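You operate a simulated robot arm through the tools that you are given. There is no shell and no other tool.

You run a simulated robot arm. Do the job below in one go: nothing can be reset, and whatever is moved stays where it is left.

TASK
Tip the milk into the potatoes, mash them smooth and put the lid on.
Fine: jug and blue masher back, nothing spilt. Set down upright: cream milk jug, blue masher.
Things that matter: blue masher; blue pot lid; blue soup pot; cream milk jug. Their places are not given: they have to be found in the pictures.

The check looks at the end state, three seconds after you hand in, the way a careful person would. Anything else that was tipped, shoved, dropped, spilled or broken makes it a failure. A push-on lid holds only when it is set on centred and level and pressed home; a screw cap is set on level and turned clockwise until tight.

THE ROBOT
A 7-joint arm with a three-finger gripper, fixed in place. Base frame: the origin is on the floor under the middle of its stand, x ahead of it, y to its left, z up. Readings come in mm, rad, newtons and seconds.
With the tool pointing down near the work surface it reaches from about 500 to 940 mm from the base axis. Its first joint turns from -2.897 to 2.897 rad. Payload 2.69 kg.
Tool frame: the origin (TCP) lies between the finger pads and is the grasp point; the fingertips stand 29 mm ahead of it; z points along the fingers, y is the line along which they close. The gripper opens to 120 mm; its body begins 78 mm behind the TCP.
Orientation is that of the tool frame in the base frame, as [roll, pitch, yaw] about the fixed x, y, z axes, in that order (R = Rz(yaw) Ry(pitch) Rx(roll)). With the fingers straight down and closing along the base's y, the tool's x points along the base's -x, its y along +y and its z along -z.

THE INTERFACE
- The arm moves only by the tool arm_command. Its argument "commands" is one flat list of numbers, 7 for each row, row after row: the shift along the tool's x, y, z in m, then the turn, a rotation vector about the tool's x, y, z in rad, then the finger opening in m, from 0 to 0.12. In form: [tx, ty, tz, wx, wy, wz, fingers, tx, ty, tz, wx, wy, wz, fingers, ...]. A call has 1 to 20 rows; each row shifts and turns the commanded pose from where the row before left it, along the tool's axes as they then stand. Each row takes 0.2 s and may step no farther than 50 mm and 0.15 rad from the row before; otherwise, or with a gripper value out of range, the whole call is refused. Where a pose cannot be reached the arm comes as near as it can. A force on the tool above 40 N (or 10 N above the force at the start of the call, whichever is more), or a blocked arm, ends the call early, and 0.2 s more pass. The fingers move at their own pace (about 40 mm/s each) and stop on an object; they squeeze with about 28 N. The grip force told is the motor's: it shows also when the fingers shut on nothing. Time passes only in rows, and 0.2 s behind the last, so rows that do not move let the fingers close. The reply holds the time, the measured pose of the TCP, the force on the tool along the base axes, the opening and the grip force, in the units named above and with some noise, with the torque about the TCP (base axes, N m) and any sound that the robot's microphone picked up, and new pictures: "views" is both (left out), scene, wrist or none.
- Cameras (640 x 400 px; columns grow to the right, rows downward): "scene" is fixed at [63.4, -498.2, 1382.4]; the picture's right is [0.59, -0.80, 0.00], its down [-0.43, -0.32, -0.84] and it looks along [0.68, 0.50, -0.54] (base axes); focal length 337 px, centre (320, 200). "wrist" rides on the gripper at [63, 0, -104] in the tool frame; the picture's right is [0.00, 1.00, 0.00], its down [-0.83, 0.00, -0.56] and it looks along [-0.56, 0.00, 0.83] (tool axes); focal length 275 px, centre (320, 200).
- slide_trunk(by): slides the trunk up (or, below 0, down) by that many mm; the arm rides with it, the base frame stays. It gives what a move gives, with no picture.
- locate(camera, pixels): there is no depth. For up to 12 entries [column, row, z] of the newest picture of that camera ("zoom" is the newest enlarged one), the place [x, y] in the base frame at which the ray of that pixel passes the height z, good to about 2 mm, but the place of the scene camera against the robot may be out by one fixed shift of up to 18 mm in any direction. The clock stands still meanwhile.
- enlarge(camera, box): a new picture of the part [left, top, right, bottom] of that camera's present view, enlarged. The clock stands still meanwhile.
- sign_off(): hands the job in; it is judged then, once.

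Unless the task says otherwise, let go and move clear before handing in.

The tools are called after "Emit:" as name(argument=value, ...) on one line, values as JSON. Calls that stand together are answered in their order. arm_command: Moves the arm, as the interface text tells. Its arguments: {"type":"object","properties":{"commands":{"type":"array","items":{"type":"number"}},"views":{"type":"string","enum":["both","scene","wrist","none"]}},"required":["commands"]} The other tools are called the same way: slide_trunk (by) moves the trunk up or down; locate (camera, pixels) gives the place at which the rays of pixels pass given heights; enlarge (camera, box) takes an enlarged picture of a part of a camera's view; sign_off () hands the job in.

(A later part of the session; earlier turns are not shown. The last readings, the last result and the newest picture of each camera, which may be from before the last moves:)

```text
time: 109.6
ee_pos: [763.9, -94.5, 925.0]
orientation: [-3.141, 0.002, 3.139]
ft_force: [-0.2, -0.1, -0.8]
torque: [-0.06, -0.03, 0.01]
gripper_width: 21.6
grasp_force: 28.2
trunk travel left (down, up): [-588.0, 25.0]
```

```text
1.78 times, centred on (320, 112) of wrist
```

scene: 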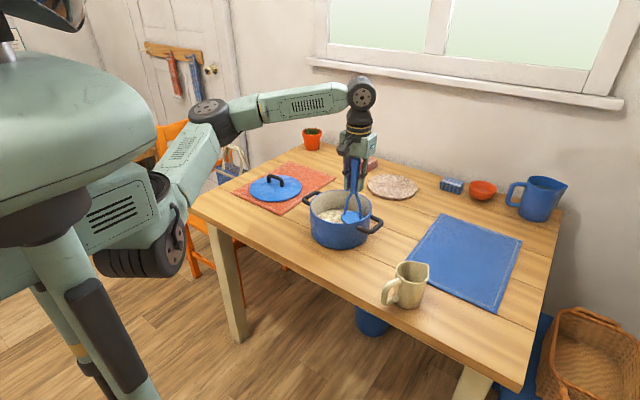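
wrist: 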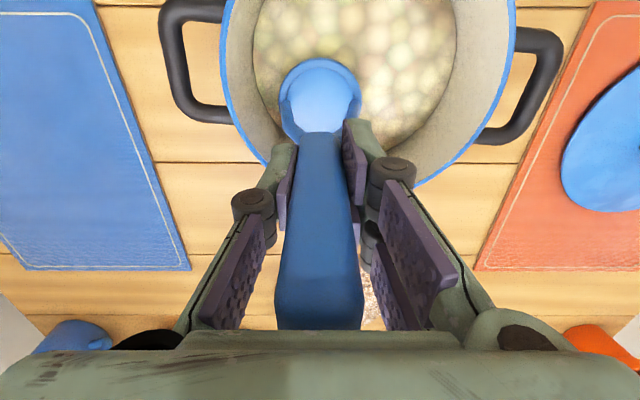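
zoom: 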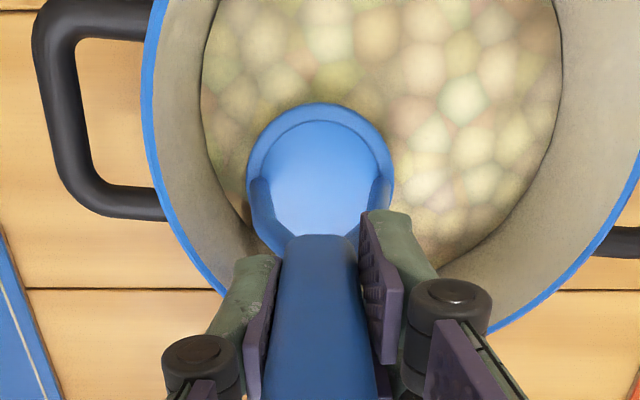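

The dark spots are gone, but pale lump patches remain. I'll press at the centre deeper, to feel for the pot's bottom.

Emit:
arm_command(commands=[0.027, 0.028, 0, 0, 0, 0, 0, 0, 0, 0.02, 0, 0, 0, 0, 0, 0, 0.012, 0, 0, 0, 0, 0, 0, 0.003, 0, 0, 0, 0, 0, 0, 0.002, 0, 0, 0, 0, 0, 0, 0.002, 0, 0, 0, 0, 0, 0, 0, 0, 0, 0, 0], views="wrist")

```text
time: 111.2
ee_pos: [738.6, -65.3, 887.0]
orientation: [-3.142, 0.001, 3.14]
ft_force: [-0.8, 0.4, -0.4]
torque: [-0.01, -0.01, -0.03]
gripper_width: 21.4
grasp_force: 27.8
trunk travel left (down, up): [-588.0, 25.0]
```

wrist: 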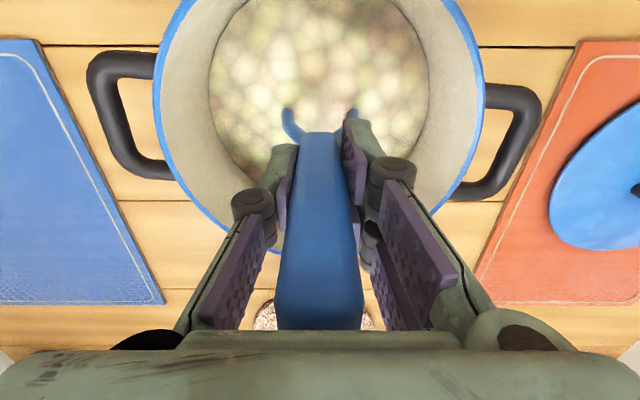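

Emit:
arm_command(commands=[0, 0, 0.0015, 0, 0, 0, 0, 0, 0, 0.0015, 0, 0, 0, 0, 0, 0, 0, 0, 0, 0, 0], views="none")

```text
time: 112.0
ee_pos: [737.0, -65.4, 886.6]
orientation: [-3.139, 0.005, 3.139]
ft_force: [0.6, -1.0, 17.6]
torque: [-0.05, 0.29, -0.01]
gripper_width: 21.8
grasp_force: 27.7
trunk travel left (down, up): [-588.0, 25.0]
```

I touched the pot's bottom at TCP z≈886.7 (17.6 N). I'll lift and do another ring of presses between the earlier spots, down to just above the bottom.

Emit:
arm_command(commands=[0, 0, -0.04, 0, 0, 0, 0, -0.0397, 0.0165, 0, 0, 0, 0, 0, 0, 0, 0.018, 0, 0, 0, 0, 0, 0, 0.017, 0, 0, 0, 0, 0, 0, -0.035, 0, 0, 0, 0, 0.0233, 0.0233, 0, 0, 0, 0, 0, 0, 0, 0.018, 0, 0, 0, 0, 0, 0, 0.017, 0, 0, 0, 0, 0, 0, -0.035, 0, 0, 0, 0, 0.0329, 0, 0, 0, 0, 0, 0, 0, 0, 0.018, 0, 0, 0, 0, 0, 0, 0.017, 0, 0, 0, 0, 0, 0, -0.035, 0, 0, 0, 0, 0.0233, -0.0233, 0, 0, 0, 0, 0, 0, 0, 0.018, 0, 0, 0, 0, 0, 0, 0.017, 0, 0, 0, 0, 0, 0, -0.035, 0, 0, 0, 0, 0, 0, 0, 0, 0, 0, 0], views="none")

Emit:
arm_command(commands=[0, -0.0329, 0, 0, 0, 0, 0, 0, 0, 0.018, 0, 0, 0, 0, 0, 0, 0.017, 0, 0, 0, 0, 0, 0, -0.035, 0, 0, 0, 0, -0.0233, -0.0233, 0, 0, 0, 0, 0, 0, 0, 0.018, 0, 0, 0, 0, 0, 0, 0.017, 0, 0, 0, 0, 0, 0, -0.035, 0, 0, 0, 0, -0.0329, 0, 0, 0, 0, 0, 0, 0, 0, 0.018, 0, 0, 0, 0, 0, 0, 0.017, 0, 0, 0, 0, 0, 0, -0.035, 0, 0, 0, 0, -0.0233, 0.0233, 0, 0, 0, 0, 0, 0, 0, 0.018, 0, 0, 0, 0, 0, 0, 0.017, 0, 0, 0, 0, 0, 0, -0.035, 0, 0, 0, 0, 0, 0, 0, 0, 0, 0, 0], views="both")

Emit:
enlarge(camera="wrist", box=[140, 0, 500, 225])

```text
time: 115.8
ee_pos: [697.2, -47.8, 924.7]
orientation: [-3.141, 0.002, 3.14]
ft_force: [0.1, 0.5, -1.2]
torque: [-0.02, -0.04, -0.02]
gripper_width: 21.3
grasp_force: 28.1
trunk travel left (down, up): [-588.0, 25.0]
```

```text
time: 119.4
ee_pos: [777.7, -81.3, 923.6]
orientation: [3.141, 0.001, 3.138]
ft_force: [-0.9, -0.2, -0.6]
torque: [-0.01, -0.02, -0.04]
gripper_width: 21.6
grasp_force: 28.2
trunk travel left (down, up): [-588.0, 25.0]
```

scene: 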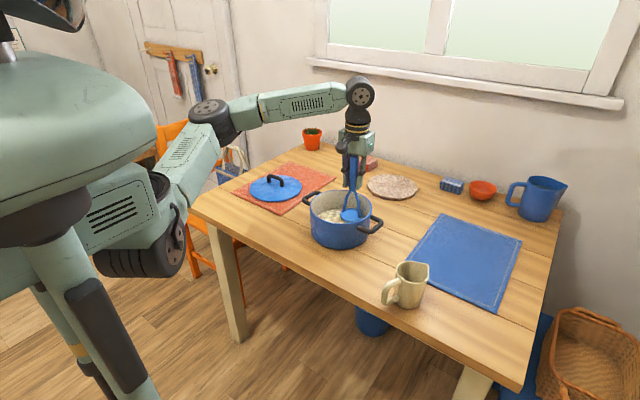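
wrist: 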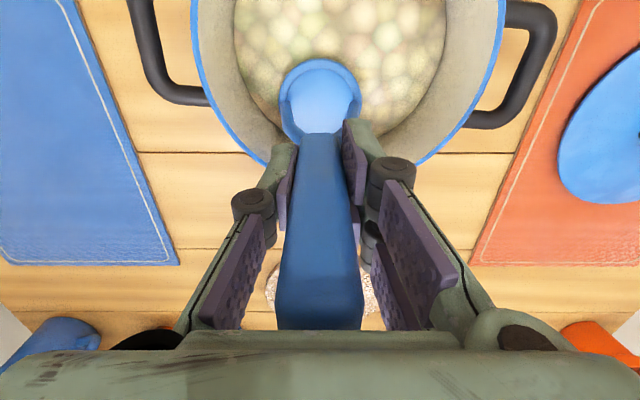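

```text
1.78 times, centred on (320, 112) of wrist
```

zoom: 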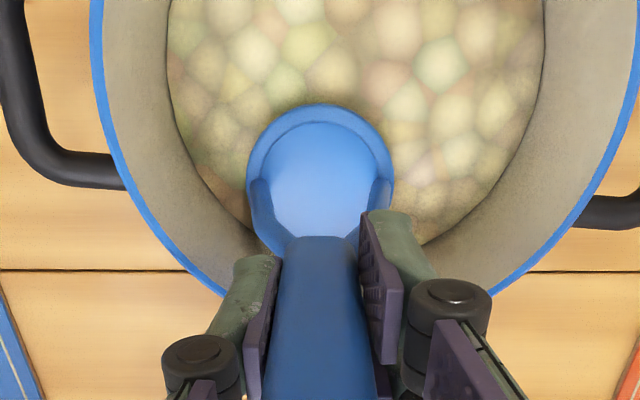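

Dots are gone everywhere, but a pale mosaic remains. I'll press the inner area too, then raise the masher for a clear look at the whole surface.

Emit:
arm_command(commands=[0.0207, 0.0155, 0, 0, 0, 0, 0, 0, 0, 0.018, 0, 0, 0, 0, 0, 0, 0.017, 0, 0, 0, 0, 0, 0, -0.035, 0, 0, 0, 0, 0.02, 0.02, 0, 0, 0, 0, 0, 0, 0, 0.018, 0, 0, 0, 0, 0, 0, 0.017, 0, 0, 0, 0, 0, 0, -0.035, 0, 0, 0, 0, 0.02, -0.02, 0, 0, 0, 0, 0, 0, 0, 0.018, 0, 0, 0, 0, 0, 0, 0.017, 0, 0, 0, 0, 0, 0, -0.035, 0, 0, 0, 0, -0.02, -0.02, 0, 0, 0, 0, 0, 0, 0, 0.018, 0, 0, 0, 0, 0, 0, 0.017, 0, 0, 0, 0, 0, 0, -0.035, 0, 0, 0, 0, 0, 0, 0, 0, 0, 0, 0], views="none")

Emit:
arm_command(commands=[0, 0.02, 0, 0, 0, 0, 0, 0, 0, 0.018, 0, 0, 0, 0, 0, 0, 0.017, 0, 0, 0, 0, 0, 0, -0.035, 0, 0, 0, 0, 0, 0, -0.03, 0, 0, 0, 0, 0, 0, -0.03, 0, 0, 0, 0, 0, 0, -0.03, 0, 0, 0, 0, 0, 0, 0, 0, 0, 0, 0], views="both")

Emit:
enlarge(camera="scene", box=[300, 180, 380, 250])

Emit:
enlarge(camera="wrist", box=[200, 0, 440, 150])

```text
time: 123.0
ee_pos: [738.4, -84.3, 922.6]
orientation: [3.141, 0.004, 3.141]
ft_force: [0.5, -0.2, -0.1]
torque: [-0.03, -0.02, 0.0]
gripper_width: 21.6
grasp_force: 28.0
trunk travel left (down, up): [-588.0, 25.0]
```

```text
time: 124.8
ee_pos: [737.6, -65.5, 1013.4]
orientation: [3.141, 0.001, 3.139]
ft_force: [-0.5, 0.7, -0.6]
torque: [0.01, -0.02, -0.01]
gripper_width: 21.4
grasp_force: 27.7
trunk travel left (down, up): [-588.0, 25.0]
```

scene: 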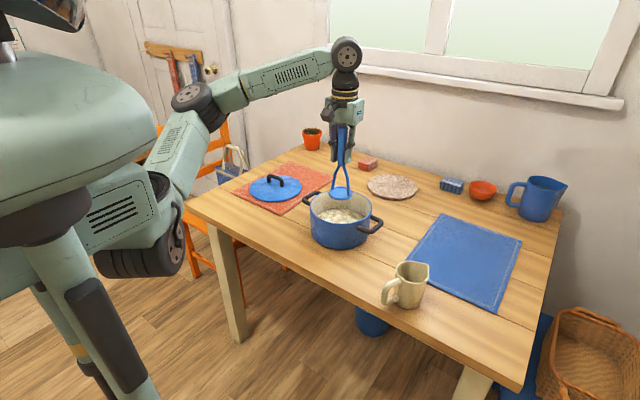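
wrist: 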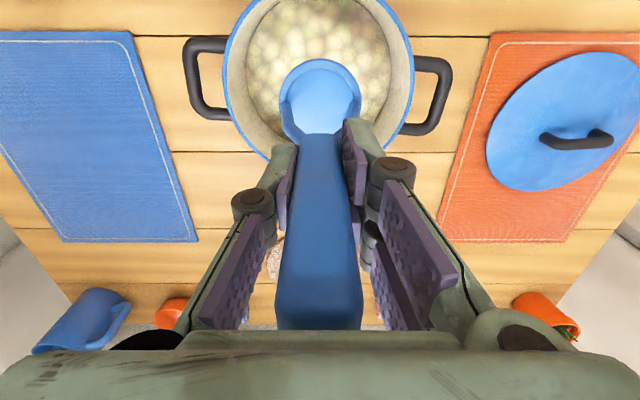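

```text
5.71 times, centred on (340, 215) of scene
```

zoom: 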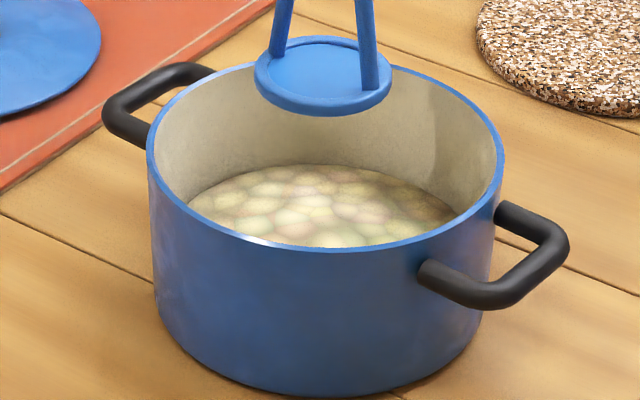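

```text
2.67 times, centred on (320, 75) of wrist
```

zoom: 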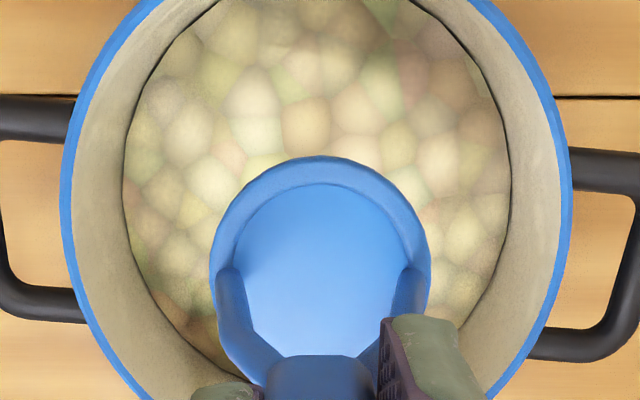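

Without dots, the surface still reads as soft cobbles in zoom (150–480, 170–240). I'll continue with another full set of deeper presses and compare from this same viewpoint.

Emit:
arm_command(commands=[0, 0, 0.045, 0, 0, 0, 0, 0, 0, 0.043, 0, 0, 0, 0, -0.042, 0, 0, 0, 0, 0, 0, 0, 0, 0.02, 0, 0, 0, 0, 0, 0, 0.017, 0, 0, 0, 0, 0, 0, -0.037, 0, 0, 0, 0, 0.0123, 0.0297, 0, 0, 0, 0, 0, 0, 0, 0.02, 0, 0, 0, 0, 0, 0, 0.017, 0, 0, 0, 0, 0, 0, -0.037, 0, 0, 0, 0, 0.0297, 0.0123, 0, 0, 0, 0, 0, 0, 0, 0.02, 0, 0, 0, 0, 0, 0, 0.017, 0, 0, 0, 0, 0, 0, -0.037, 0, 0, 0, 0, 0.0297, -0.0123, 0, 0, 0, 0, 0, 0, 0, 0.02, 0, 0, 0, 0, 0, 0, 0.017, 0, 0, 0, 0, 0, 0, -0.037, 0, 0, 0, 0, 0, 0, 0, 0, 0, 0, 0], views="none")

Emit:
arm_command(commands=[0.0123, -0.0297, 0, 0, 0, 0, 0, 0, 0, 0.02, 0, 0, 0, 0, 0, 0, 0.017, 0, 0, 0, 0, 0, 0, -0.037, 0, 0, 0, 0, -0.0123, -0.0297, 0, 0, 0, 0, 0, 0, 0, 0.02, 0, 0, 0, 0, 0, 0, 0.017, 0, 0, 0, 0, 0, 0, -0.037, 0, 0, 0, 0, -0.0297, -0.0123, 0, 0, 0, 0, 0, 0, 0, 0.02, 0, 0, 0, 0, 0, 0, 0.017, 0, 0, 0, 0, 0, 0, -0.037, 0, 0, 0, 0, -0.0297, 0.0123, 0, 0, 0, 0, 0, 0, 0, 0.02, 0, 0, 0, 0, 0, 0, 0.017, 0, 0, 0, 0, 0, 0, -0.037, 0, 0, 0, 0, 0, 0, 0, 0, 0, 0, 0], views="none")

Emit:
arm_command(commands=[0.0297, 0.0297, 0, 0, 0, 0, 0, 0, 0, 0.02, 0, 0, 0, 0, 0, 0, 0.017, 0, 0, 0, 0, 0, 0, -0.037, 0, 0, 0, 0, 0, 0, -0.045, 0, 0, 0, 0, 0, 0, -0.043, 0, 0, 0, 0, 0, 0, 0, 0, 0, 0, 0], views="both")

Emit:
enlarge(camera="scene", box=[300, 180, 380, 250])

Emit:
enlarge(camera="wrist", box=[200, 0, 440, 150])

```text
time: 128.8
ee_pos: [707.0, -36.5, 924.6]
orientation: [-3.142, 0.002, 3.141]
ft_force: [-0.4, 0.3, -1.1]
torque: [0.0, 0.0, 0.0]
gripper_width: 21.6
grasp_force: 28.4
trunk travel left (down, up): [-588.0, 25.0]
```

```text
time: 132.4
ee_pos: [765.6, -97.1, 926.4]
orientation: [3.139, 0.002, 3.139]
ft_force: [0.2, -0.3, -0.2]
torque: [-0.03, 0.0, 0.01]
gripper_width: 21.6
grasp_force: 28.2
trunk travel left (down, up): [-588.0, 25.0]
```

```text
time: 134.0
ee_pos: [738.7, -65.6, 1014.3]
orientation: [-3.142, 0.002, 3.141]
ft_force: [-0.3, 1.0, -1.0]
torque: [-0.01, -0.02, 0.0]
gripper_width: 21.5
grasp_force: 28.1
trunk travel left (down, up): [-588.0, 25.0]
```

scene: 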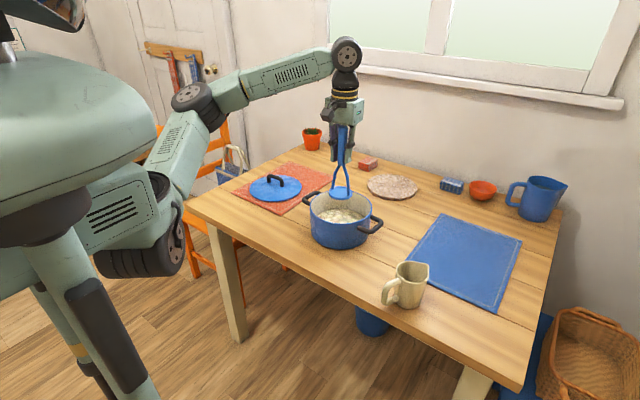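
wrist: 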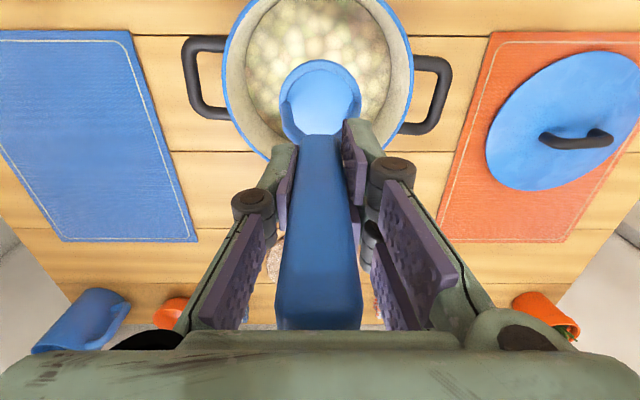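

```text
5.71 times, centred on (340, 215) of scene
```

zoom: 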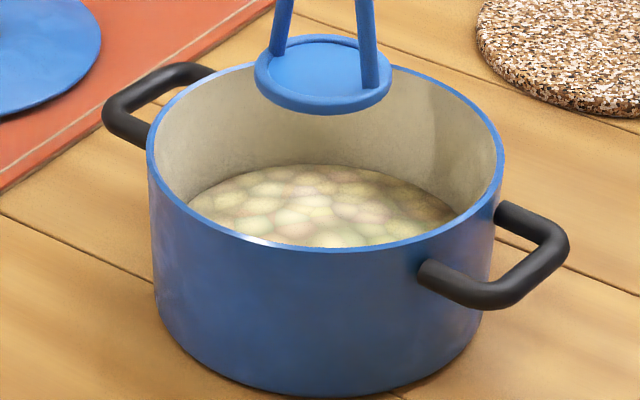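

```text
2.67 times, centred on (320, 75) of wrist
```

zoom: 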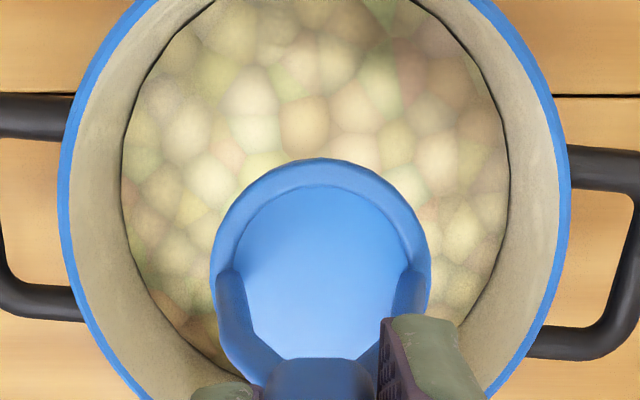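

The two views are identical, so pressing at these depths has saturated. To be sure, I'll add a firm press onto the bottom and one stirring circle with the head submerged, then compare again.

Emit:
arm_command(commands=[0, 0, 0.045, 0, 0, 0, 0, 0, 0, 0.043, 0, 0, 0, 0, 0, 0, 0.025, 0, 0, 0, 0, 0, 0, 0.014, 0, 0, 0, 0, 0, 0, 0.003, 0, 0, 0, 0, 0, 0, -0.02, 0, 0, 0, 0, -0.035, 0, 0, 0, 0, 0, 0, 0.0047, 0.0175, 0, 0, 0, 0, 0, 0.0128, 0.0128, 0, 0, 0, 0, 0, 0.0175, 0.0047, 0, 0, 0, 0, 0, 0.0175, -0.0047, 0, 0, 0, 0, 0, 0.0128, -0.0128, 0, 0, 0, 0, 0, 0.0047, -0.0175, 0, 0, 0, 0, 0, -0.0047, -0.0175, 0, 0, 0, 0, 0, -0.0128, -0.0128, 0, 0, 0, 0, 0, -0.0175, -0.0047, 0, 0, 0, 0, 0, -0.0175, 0.0047, 0, 0, 0, 0, 0, -0.0128, 0.0128, 0, 0, 0, 0, 0, -0.0047, 0.0175, 0, 0, 0, 0, 0], views="none")

Emit:
arm_command(commands=[0, 0, 0.018, 0, 0, 0, 0, 0, 0, -0.018, 0, 0, 0, 0, 0.035, 0.035, 0, 0, 0, 0, 0, 0, 0, 0.018, 0, 0, 0, 0, 0, 0, -0.018, 0, 0, 0, 0, 0.035, -0.035, 0, 0, 0, 0, 0, 0, 0, 0.018, 0, 0, 0, 0, 0, 0, -0.018, 0, 0, 0, 0, -0.035, -0.035, 0, 0, 0, 0, 0, 0, 0, 0.018, 0, 0, 0, 0, 0, 0, -0.018, 0, 0, 0, 0, 0, 0.035, 0, 0, 0, 0, 0, 0, 0, -0.02, 0, 0, 0, 0, 0, 0, -0.045, 0, 0, 0, 0, 0, 0, -0.043, 0, 0, 0, 0, 0, 0, 0, 0, 0, 0, 0], views="both")

Emit:
enlarge(camera="scene", box=[300, 180, 380, 250])

Emit:
enlarge(camera="wrist", box=[200, 0, 440, 150])

```text
time: 138.0
ee_pos: [771.7, -67.2, 904.5]
orientation: [3.141, 0.003, 3.141]
ft_force: [-0.9, -0.1, -0.5]
torque: [0.0, 0.0, -0.01]
gripper_width: 21.5
grasp_force: 28.0
trunk travel left (down, up): [-588.0, 25.0]
```

```text
time: 141.4
ee_pos: [737.3, -66.2, 1012.5]
orientation: [3.141, 0.003, 3.14]
ft_force: [0.9, 0.4, -0.9]
torque: [0.01, 0.02, 0.01]
gripper_width: 21.6
grasp_force: 27.8
trunk travel left (down, up): [-588.0, 25.0]
```

scene: 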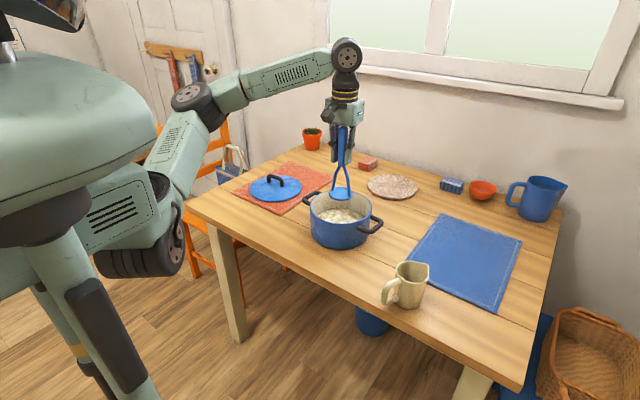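
wrist: 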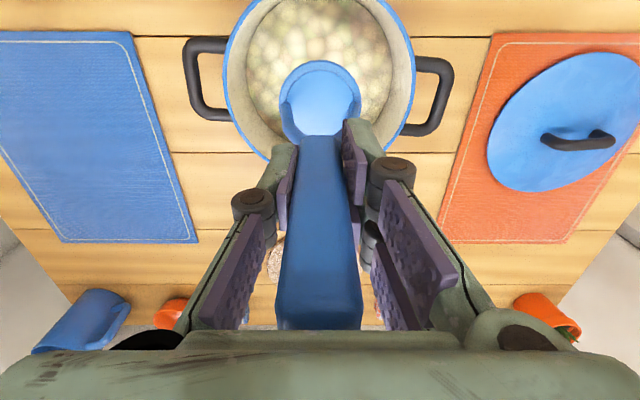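

```text
5.71 times, centred on (340, 215) of scene
```

zoom: 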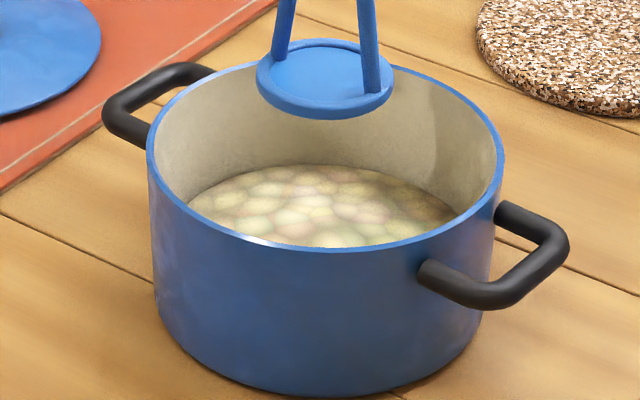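

```text
2.67 times, centred on (320, 75) of wrist
```

zoom: 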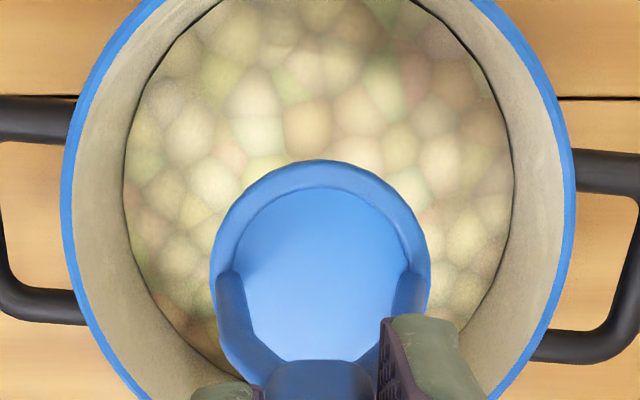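

No further change anywhere, and no lumps or dots remain, so the mash is done. I'll take the masher back to its spot at (617,161).

Emit:
arm_command(commands=[0, 0, -0.01, 0, 0, 0, 0, 0, 0, -0.01, 0, 0, 0, 0, 0, 0, 0, 0, 0, 0, 0, 0, 0, 0, 0, 0, 0, 0, 0.01504, 0.02845, 0, 0, 0, 0, 0, 0.01504, 0.02845, 0, 0, 0, 0, 0, 0.01504, 0.02845, 0, 0, 0, 0, 0, 0.01504, 0.02845, 0, 0, 0, 0, 0, 0.01504, 0.02845, 0, 0, 0, 0, 0, 0.01504, 0.02845, 0, 0, 0, 0, 0, 0.01504, 0.02845, 0, 0, 0, 0, 0, 0.01504, 0.02845, 0, 0, 0, 0, 0, 0, 0, 0, 0, 0, 0, 0], views="both")

Emit:
enlarge(camera="wrist", box=[20, 85, 260, 255])

```text
time: 144.2
ee_pos: [617.5, 160.3, 1030.9]
orientation: [3.141, 0.002, 3.14]
ft_force: [-0.2, 0.3, -0.7]
torque: [-0.03, 0.0, -0.02]
gripper_width: 21.2
grasp_force: 27.6
trunk travel left (down, up): [-588.0, 25.0]
```

scene: 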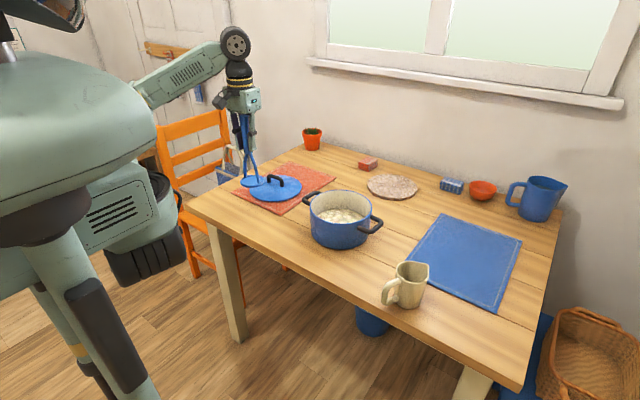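
wrist: 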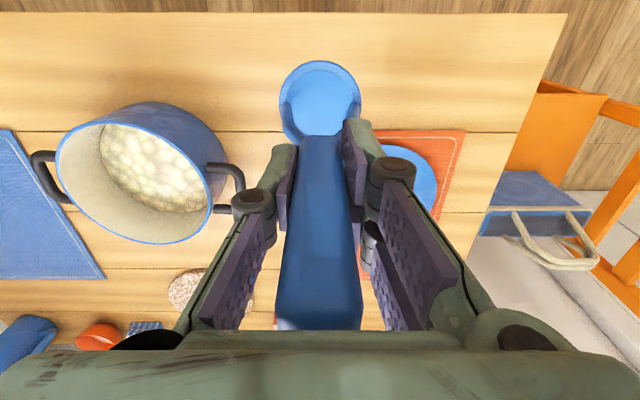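

```text
2.35 times, centred on (140, 170) of wrist
```

zoom: 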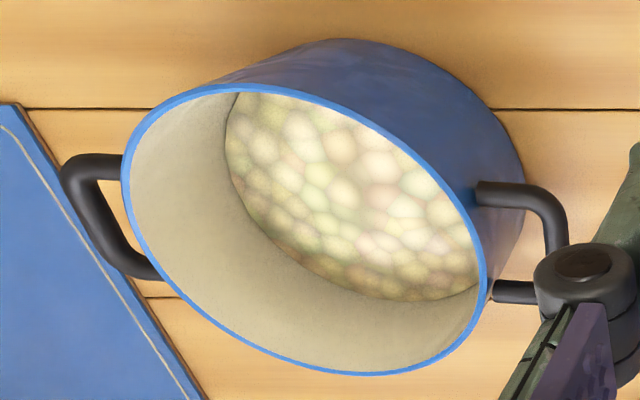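

Seen from the same pose as before mashing, the dark lumps are all gone. Let me take one tighter look at the surface before setting the masher down.

Emit:
enlarge(camera="wrist", box=[95, 115, 215, 215])

Emit:
enlarge(camera="scene", box=[318, 200, 362, 232])

```text
4.00 times, centred on (155, 165) of wrist
```

zoom: 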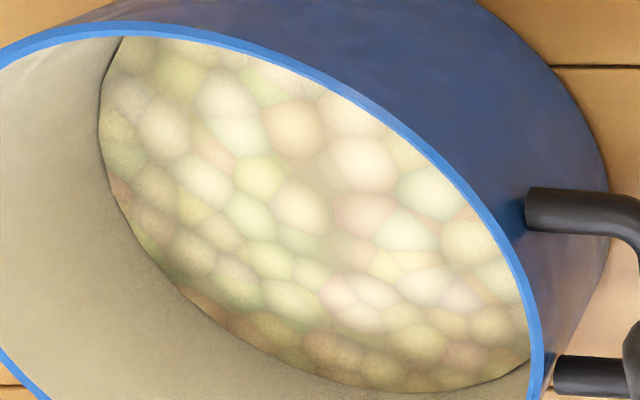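

```text
12.50 times, centred on (340, 216) of scene
```

zoom: 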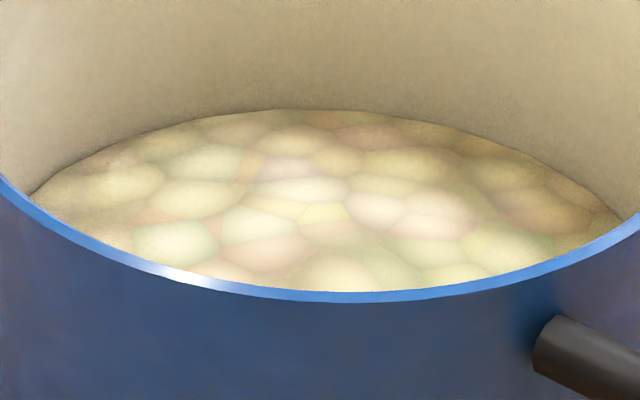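

The surface is flat with no lumps, only a soft colour pattern that no longer changes. Now I'll lower the masher onto its place.

Emit:
arm_command(commands=[0, 0.001, 0.025, 0, 0, 0, 0, 0, 0, 0.03, 0, 0, 0, 0, 0, 0, 0.03, 0, 0, 0, 0, 0, 0, 0.03, 0, 0, 0, 0, 0, 0, 0.02, 0, 0, 0, 0, 0, 0, 0.01, 0, 0, 0, 0, 0, 0, 0, 0, 0, 0, 0], views="none")

```text
time: 145.8
ee_pos: [617.1, 162.0, 886.1]
orientation: [3.139, 0.001, 3.139]
ft_force: [0.9, -0.5, -1.2]
torque: [0.0, 0.03, -0.01]
gripper_width: 21.7
grasp_force: 27.7
trunk travel left (down, up): [-588.0, 25.0]
```

Emit:
arm_command(commands=[0, 0, 0.002, 0, 0, 0, 0, 0, 0, 0.0015, 0, 0, 0, 0, 0, 0, 0.001, 0, 0, 0, 0, 0, 0, 0, 0, 0, 0, 0], views="none")

```text
time: 146.8
ee_pos: [617.9, 162.2, 882.3]
orientation: [3.141, -0.001, 3.14]
ft_force: [0.4, -0.6, -0.7]
torque: [0.0, -0.01, 0.0]
gripper_width: 21.3
grasp_force: 27.8
trunk travel left (down, up): [-588.0, 25.0]
```

Emit:
arm_command(commands=[0, 0, 0.001, 0, 0, 0, 0, 0, 0, 0.001, 0, 0, 0, 0, 0, 0, 0, 0, 0, 0, 0], views="none")

```text
time: 147.6
ee_pos: [617.8, 161.8, 881.0]
orientation: [3.141, 0.002, 3.139]
ft_force: [-1.1, 0.8, 3.1]
torque: [0.08, -0.05, -0.02]
gripper_width: 21.6
grasp_force: 27.6
trunk travel left (down, up): [-588.0, 25.0]
```

Contact with the table (3.1 N at z≈881, matching the original grasp height). Opening the fingers.

Emit:
arm_command(commands=[0, 0, 0, 0, 0, 0, 0.026, 0, 0, 0, 0, 0, 0, 0.04, 0, 0, 0, 0, 0, 0, 0.06, 0, 0, 0, 0, 0, 0, 0.08, 0, 0, 0, 0, 0, 0, 0.1, 0, 0, 0, 0, 0, 0, 0.12, 0, 0, 0, 0, 0, 0, 0.12, 0, 0, 0, 0, 0, 0, 0.12], views="both")

```text
time: 149.4
ee_pos: [617.6, 161.5, 880.4]
orientation: [3.14, 0.003, 3.139]
ft_force: [-0.3, -0.3, -0.8]
torque: [0.02, -0.03, -0.01]
gripper_width: 119.8
grasp_force: 0.0
trunk travel left (down, up): [-588.0, 25.0]
```

scene: 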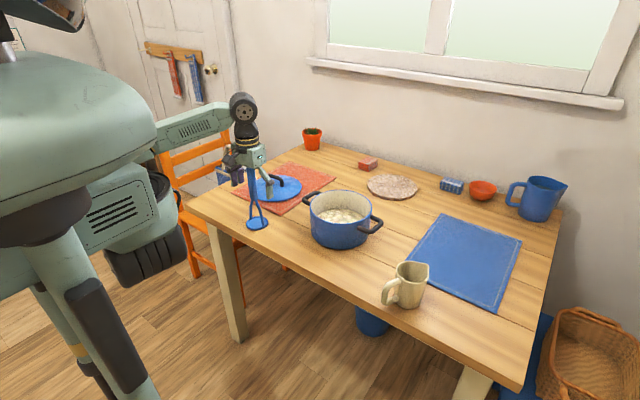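
wrist: 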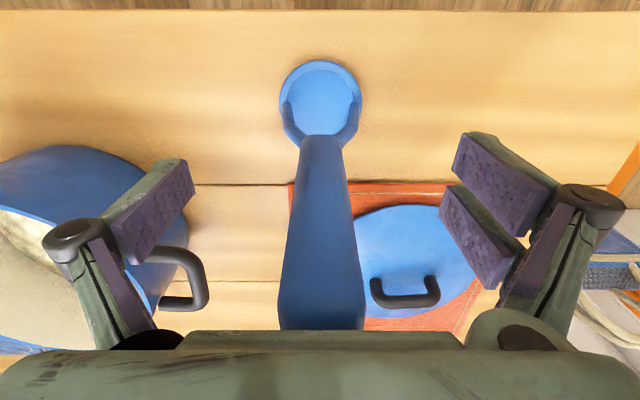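

The masher stands free and upright. Rising, then moving over for a close view of the lid.

Emit:
arm_command(commands=[0, 0, -0.02, 0, 0, 0, 0.12, 0, 0, -0.03, 0, 0, 0, 0.12, 0, 0, -0.035, 0, 0, 0, 0.12, 0, 0, -0.035, 0, 0, 0, 0.12, 0, 0, -0.035, 0, 0, 0, 0.12, 0, 0, -0.02, 0, 0, 0, 0.12, -0.026, 0.024, 0, 0, 0, 0, 0.12, -0.026, 0.024, 0, 0, 0, 0, 0.12, -0.026, 0.024, 0, 0, 0, 0, 0.12, -0.024, 0.024, 0, 0, 0, 0, 0.12, 0, 0, 0, 0, 0, 0, 0.12], views="both")

Emit:
enlarge(camera="wrist", box=[230, 60, 410, 260])

```text
time: 151.8
ee_pos: [720.0, 257.0, 1056.0]
orientation: [3.141, 0.003, 3.14]
ft_force: [-0.7, -1.0, -0.1]
torque: [-0.01, 0.02, 0.01]
gripper_width: 119.9
grasp_force: 0.0
trunk travel left (down, up): [-588.0, 25.0]
```

scene: 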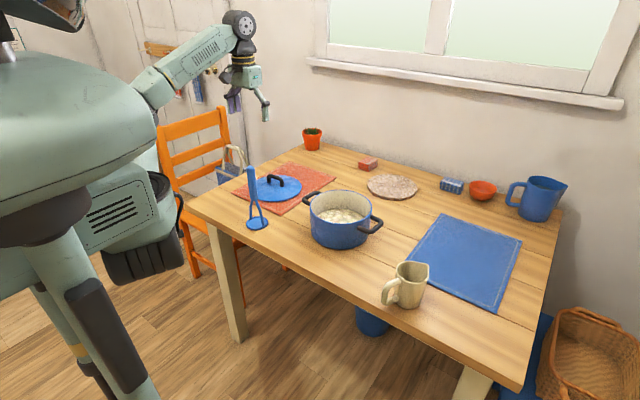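
wrist: 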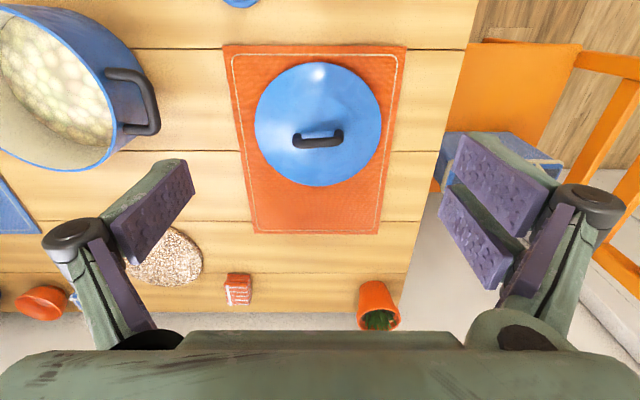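

```text
2.00 times, centred on (320, 160) of wrist
```

zoom: 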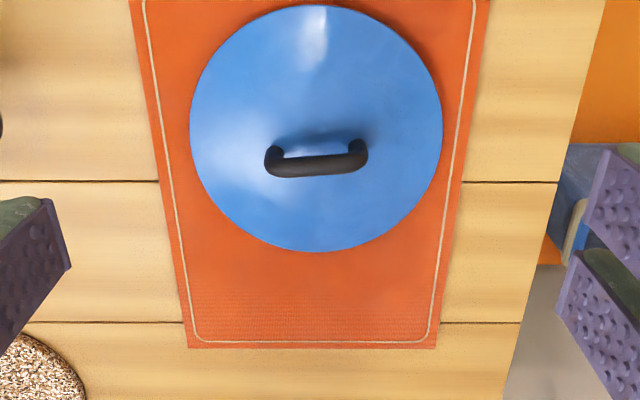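

The lid's circle spans zoom x 189–443 and the handle bar runs from (265,160) to (367,155), nearly along y. I'll locate these and then take a closer view to triangulate heights.

Emit:
locate(camera="zoom", pixels=[[189, 130, 760], [443, 130, 760], [316, 5, 760], [316, 252, 760], [317, 167, 800], [317, 167, 820], [265, 162, 800], [367, 156, 800], [265, 162, 820], [367, 156, 820]])

Emit:
arm_command(commands=[0, 0, 0.03, 0, 0, 0, 0.12, 0, 0, 0.03, 0, 0, 0, 0.12, 0, 0, 0.03, 0, 0, 0, 0.12, 0, 0, 0.02, 0, 0, 0, 0.12, 0, 0, 0, 0, 0, 0, 0.12], views="wrist")

Emit:
enlarge(camera="wrist", box=[200, 60, 440, 260])

```text
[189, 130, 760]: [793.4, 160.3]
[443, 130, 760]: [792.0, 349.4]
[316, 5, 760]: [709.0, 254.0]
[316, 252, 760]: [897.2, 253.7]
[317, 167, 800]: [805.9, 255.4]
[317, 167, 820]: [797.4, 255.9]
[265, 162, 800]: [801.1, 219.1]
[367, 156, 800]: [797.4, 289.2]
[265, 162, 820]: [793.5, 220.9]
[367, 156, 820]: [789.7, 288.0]
```

```text
time: 153.0
ee_pos: [720.0, 257.1, 948.1]
orientation: [-3.142, 0.003, 3.139]
ft_force: [0.1, 0.3, 0.4]
torque: [0.01, 0.0, -0.01]
gripper_width: 120.1
grasp_force: 0.1
trunk travel left (down, up): [-588.0, 25.0]
```

wrist: 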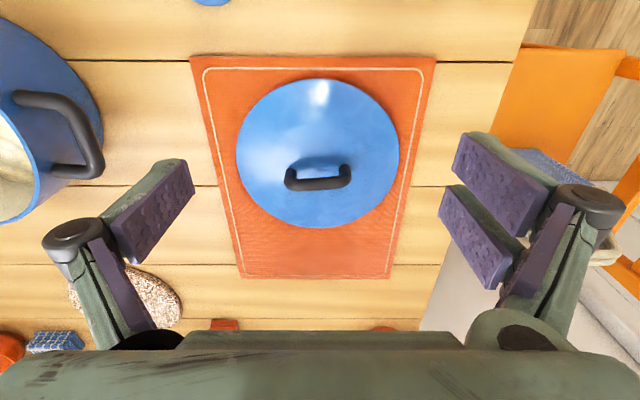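

```text
2.00 times, centred on (320, 160) of wrist
```

zoom: 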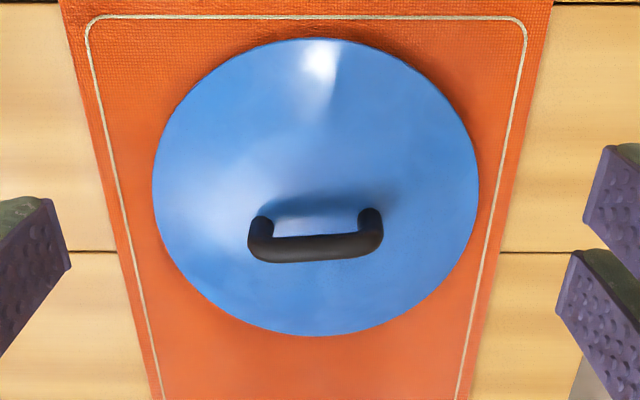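

Emit:
locate(camera="zoom", pixels=[[152, 188, 760], [479, 188, 760], [316, 38, 760], [316, 336, 760], [316, 249, 800], [316, 249, 820], [249, 242, 800], [383, 234, 800], [249, 242, 820], [383, 234, 820], [152, 188, 770], [479, 188, 770]])

```text
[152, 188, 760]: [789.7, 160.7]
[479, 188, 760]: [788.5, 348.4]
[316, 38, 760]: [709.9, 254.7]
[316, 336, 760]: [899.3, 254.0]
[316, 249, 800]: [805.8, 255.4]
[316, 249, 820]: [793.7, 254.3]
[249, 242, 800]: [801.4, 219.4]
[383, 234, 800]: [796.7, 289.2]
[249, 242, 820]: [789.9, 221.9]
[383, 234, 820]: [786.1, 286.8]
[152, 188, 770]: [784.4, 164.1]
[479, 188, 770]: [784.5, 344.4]
```

Two views agree: lid edge at z≈756 with centre (804,254.5), diameter about 188; handle bar centre near (804,255), z≈800, azimuth about 93.5°. I'll go above it and turn the tool so it closes across the bar.

Emit:
arm_command(commands=[0, 0, -0.03, 0, 0, 0, 0.12, 0, 0, -0.03, 0, 0, 0, 0.12, -0.028, -0.001, 0, 0, 0, 0, 0.12, -0.028, -0.001, 0, 0, 0, 0, 0.12, -0.028, 0, 0, 0, 0, 0, 0.12, 0, 0, 0, 0, 0, -0.126, 0.12, 0, 0, 0, 0, 0, -0.126, 0.12, 0, 0, 0, 0, 0, -0.126, 0.12, 0, 0, 0, 0, 0, -0.126, 0.12, 0, 0, 0, 0, 0, -0.126, 0.12, 0, 0, 0, 0, 0, -0.126, 0.12, 0, 0, 0, 0, 0, -0.126, 0.12, 0, 0, 0, 0, 0, -0.126, 0.12, 0, 0, 0, 0, 0, -0.126, 0.12, 0, 0, 0, 0, 0, -0.126, 0.12, 0, 0, 0, 0, 0, -0.126, 0.12, 0, 0, 0, 0, 0, -0.126, 0.12, 0, 0, 0, 0, 0, -0.12, 0.12, 0, 0, 0, 0, 0, 0, 0.12], views="both")

Emit:
enlarge(camera="wrist", box=[220, 20, 420, 200])

```text
time: 157.0
ee_pos: [793.1, 254.3, 1005.6]
orientation: [-3.139, -0.001, -1.51]
ft_force: [0.0, -0.3, 0.5]
torque: [0.0, -0.02, 0.02]
gripper_width: 120.1
grasp_force: 0.0
out of reach, approached as far as the arm can: row 5
trunk travel left (down, up): [-588.0, 25.0]
```

scene: 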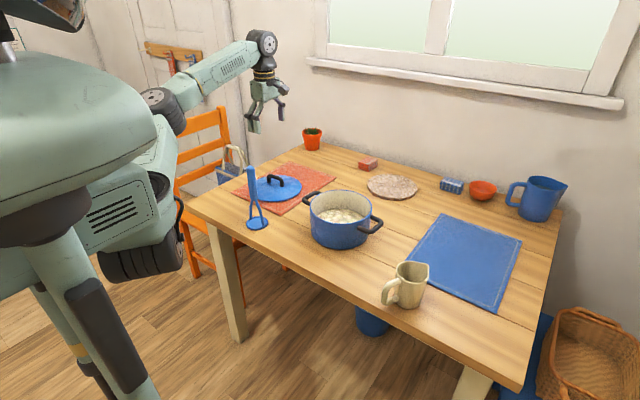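
wrist: 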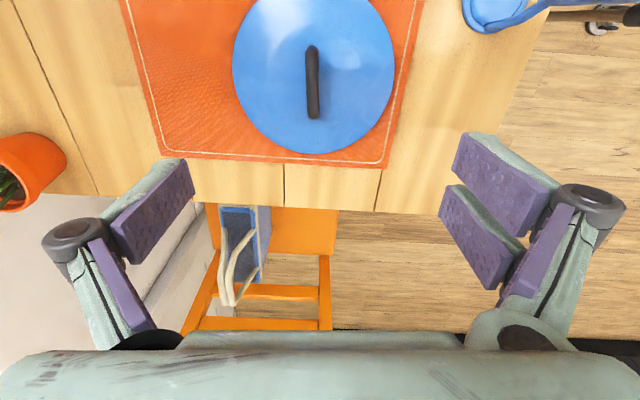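

```text
2.22 times, centred on (320, 110) of wrist
```

zoom: 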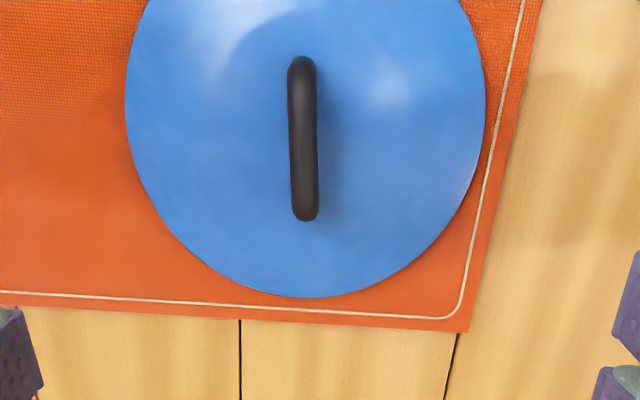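

The tool is aligned with the bar (only ~1° off) but 11 mm short in x because reach ran out at this height. I'll lower first, then shift.

Emit:
arm_command(commands=[0, 0, 0.03, 0, 0, 0, 0.12, 0, 0, 0.03, 0, 0, 0, 0.12, 0, -0.003, 0.03, 0, 0, 0, 0.12, 0, -0.004, 0.03, 0, 0, 0, 0.12, 0, -0.004, 0.02, 0, 0, 0, 0.12, 0, 0, 0, 0, 0, 0, 0.12], views="both")

Emit:
enlarge(camera="wrist", box=[220, 60, 420, 240])

```text
time: 158.4
ee_pos: [806.3, 257.5, 866.5]
orientation: [-3.138, 0.0, -1.51]
ft_force: [0.5, 0.9, -0.3]
torque: [-0.01, -0.03, -0.01]
gripper_width: 120.0
grasp_force: 0.0
trunk travel left (down, up): [-588.0, 25.0]
```

scene: 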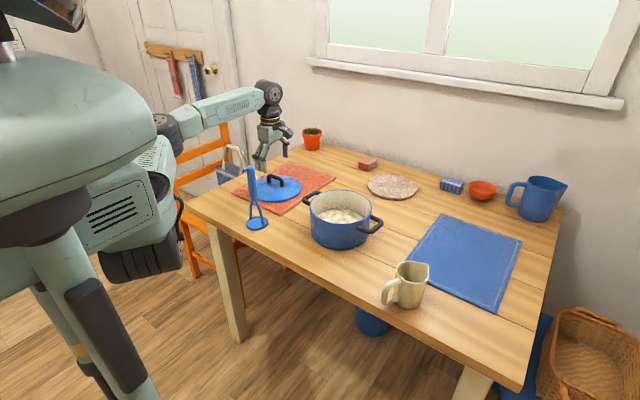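
wrist: 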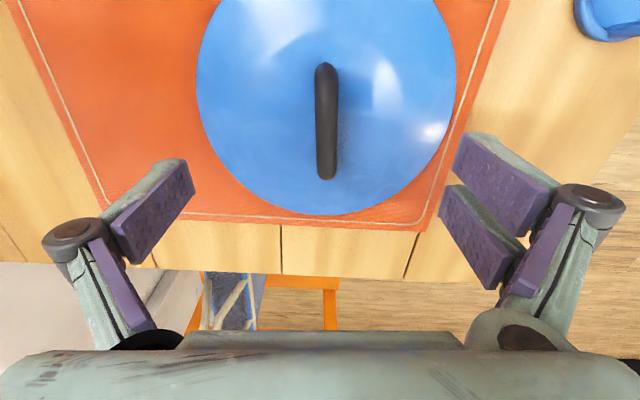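

```text
2.22 times, centred on (320, 150) of wrist
```

zoom: 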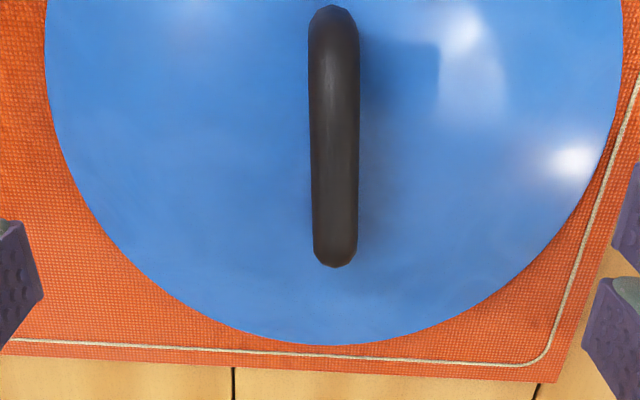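

Emit:
locate(camera="zoom", pixels=[[333, 10, 800], [335, 265, 800], [309, 140, 800], [360, 140, 800], [335, 265, 795], [333, 10, 795], [45, 60, 756], [623, 60, 756], [330, 345, 756]])

```text
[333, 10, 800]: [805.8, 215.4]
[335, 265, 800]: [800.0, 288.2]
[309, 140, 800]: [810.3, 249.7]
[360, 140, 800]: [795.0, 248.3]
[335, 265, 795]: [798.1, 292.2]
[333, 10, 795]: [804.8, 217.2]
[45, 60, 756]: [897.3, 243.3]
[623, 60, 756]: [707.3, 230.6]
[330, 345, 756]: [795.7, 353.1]
```

The bar's centre is near (803,253), so the TCP should shift about (-3.5,-3.5) mm. I'll adjust and descend to grip height z≈806 with a force watch.

Emit:
arm_command(commands=[0.0035, 0.0036, 0.02, 0, 0, 0, 0.12, 0, 0, 0.02, 0, 0, 0, 0.1, 0, 0, 0.012, 0, 0, 0, 0.08, 0, 0, 0.006, 0, 0, 0, 0.08, 0, 0, 0, 0, 0, 0, 0.08], views="both")

Emit:
enlarge(camera="wrist", box=[200, 60, 440, 300])

Emit:
enlarge(camera="scene", box=[225, 125, 325, 215])

```text
time: 159.6
ee_pos: [800.9, 251.7, 806.3]
orientation: [-3.137, -0.002, -1.514]
ft_force: [0.8, 0.7, 0.0]
torque: [0.0, -0.04, 0.0]
gripper_width: 79.9
grasp_force: 0.1
trunk travel left (down, up): [-588.0, 25.0]
```

scene: 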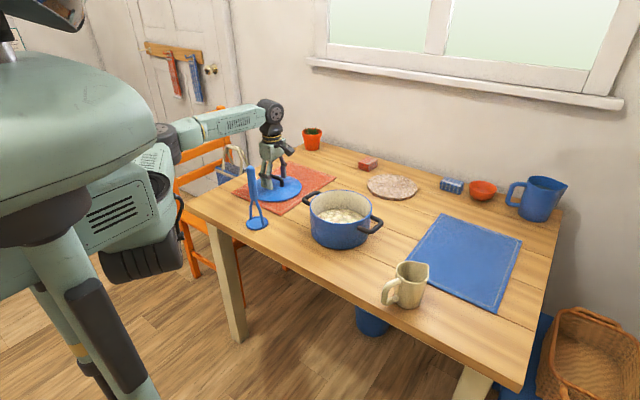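
wrist: 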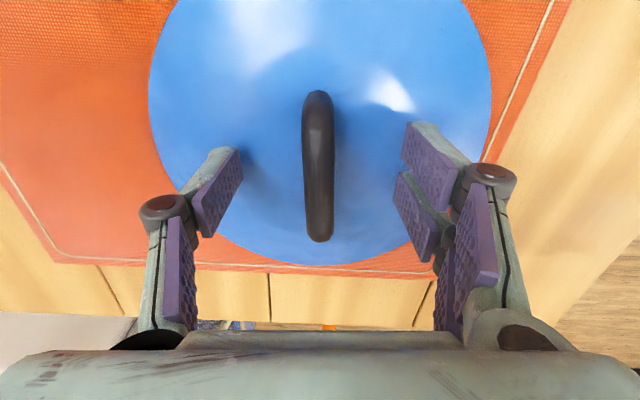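

```text
1.67 times, centred on (320, 180) of wrist
```

zoom: 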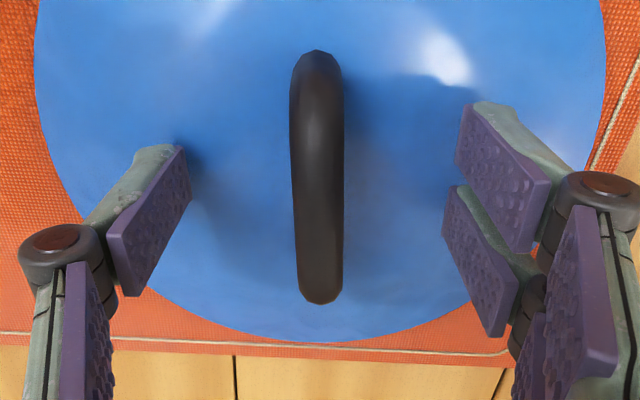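

```text
4.44 times, centred on (275, 170) of scene
```

zoom: 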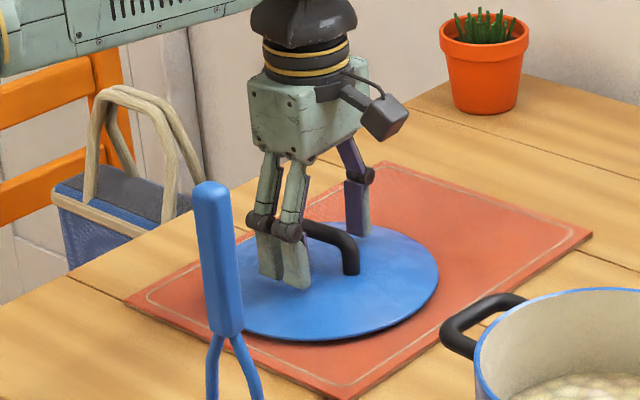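

The bar is centred between the fingers (column 318) and lengthwise within 1 mm. Closing on it.

Emit:
arm_command(commands=[0, 0, 0, 0, 0, 0, 0.06, 0, 0, 0, 0, 0, 0, 0.045, 0, 0, 0, 0, 0, 0, 0.035, 0, 0, 0, 0, 0, 0, 0.025, 0, 0, 0, 0, 0, 0, 0.015, 0, 0, 0, 0, 0, 0, 0.005, 0, 0, 0, 0, 0, 0, 0, 0, 0, 0, 0, 0, 0, 0], views="wrist")

```text
time: 161.4
ee_pos: [800.9, 252.0, 806.3]
orientation: [-3.14, 0.001, -1.512]
ft_force: [0.5, -0.3, 0.1]
torque: [0.02, 0.07, -0.05]
gripper_width: 14.3
grasp_force: 28.4
trunk travel left (down, up): [-588.0, 25.0]
```

wrist: 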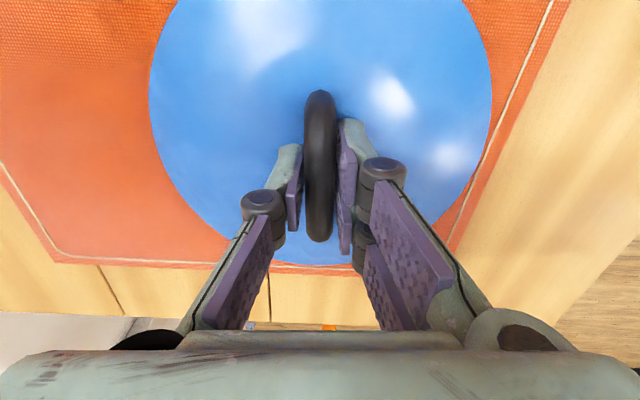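

The lid handle is gripped (14.3 mm, 28 N). Lifting slowly and checking it hangs level.

Emit:
arm_command(commands=[0, 0, -0.005, 0, 0, 0, 0, 0, 0, -0.01, 0, 0, 0, 0, 0, 0, -0.02, 0, 0, 0, 0, 0, 0, -0.025, 0, 0, 0, 0, 0, 0, 0, 0, 0, 0, 0], views="both")

Emit:
enlarge(camera="scene", box=[225, 100, 345, 215])

```text
time: 162.6
ee_pos: [801.5, 252.0, 868.4]
orientation: [-3.14, 0.0, -1.511]
ft_force: [-0.6, 0.0, -2.1]
torque: [-0.01, 0.0, 0.0]
gripper_width: 14.7
grasp_force: 27.8
trunk travel left (down, up): [-588.0, 25.0]
```

scene: 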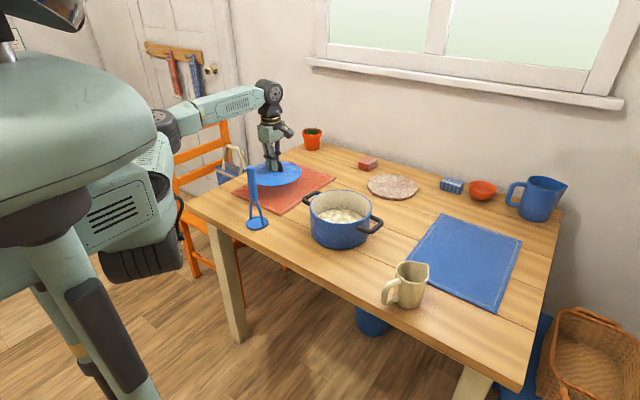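
wrist: 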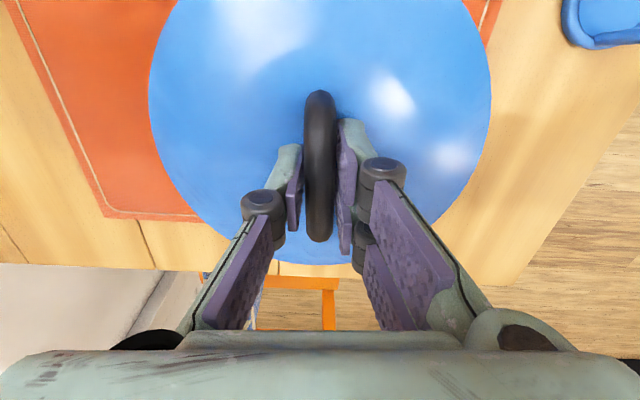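

```text
3.48 times, centred on (285, 158) of scene
```

zoom: 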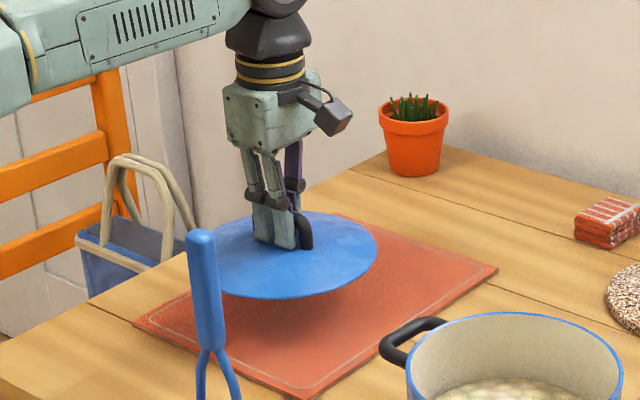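

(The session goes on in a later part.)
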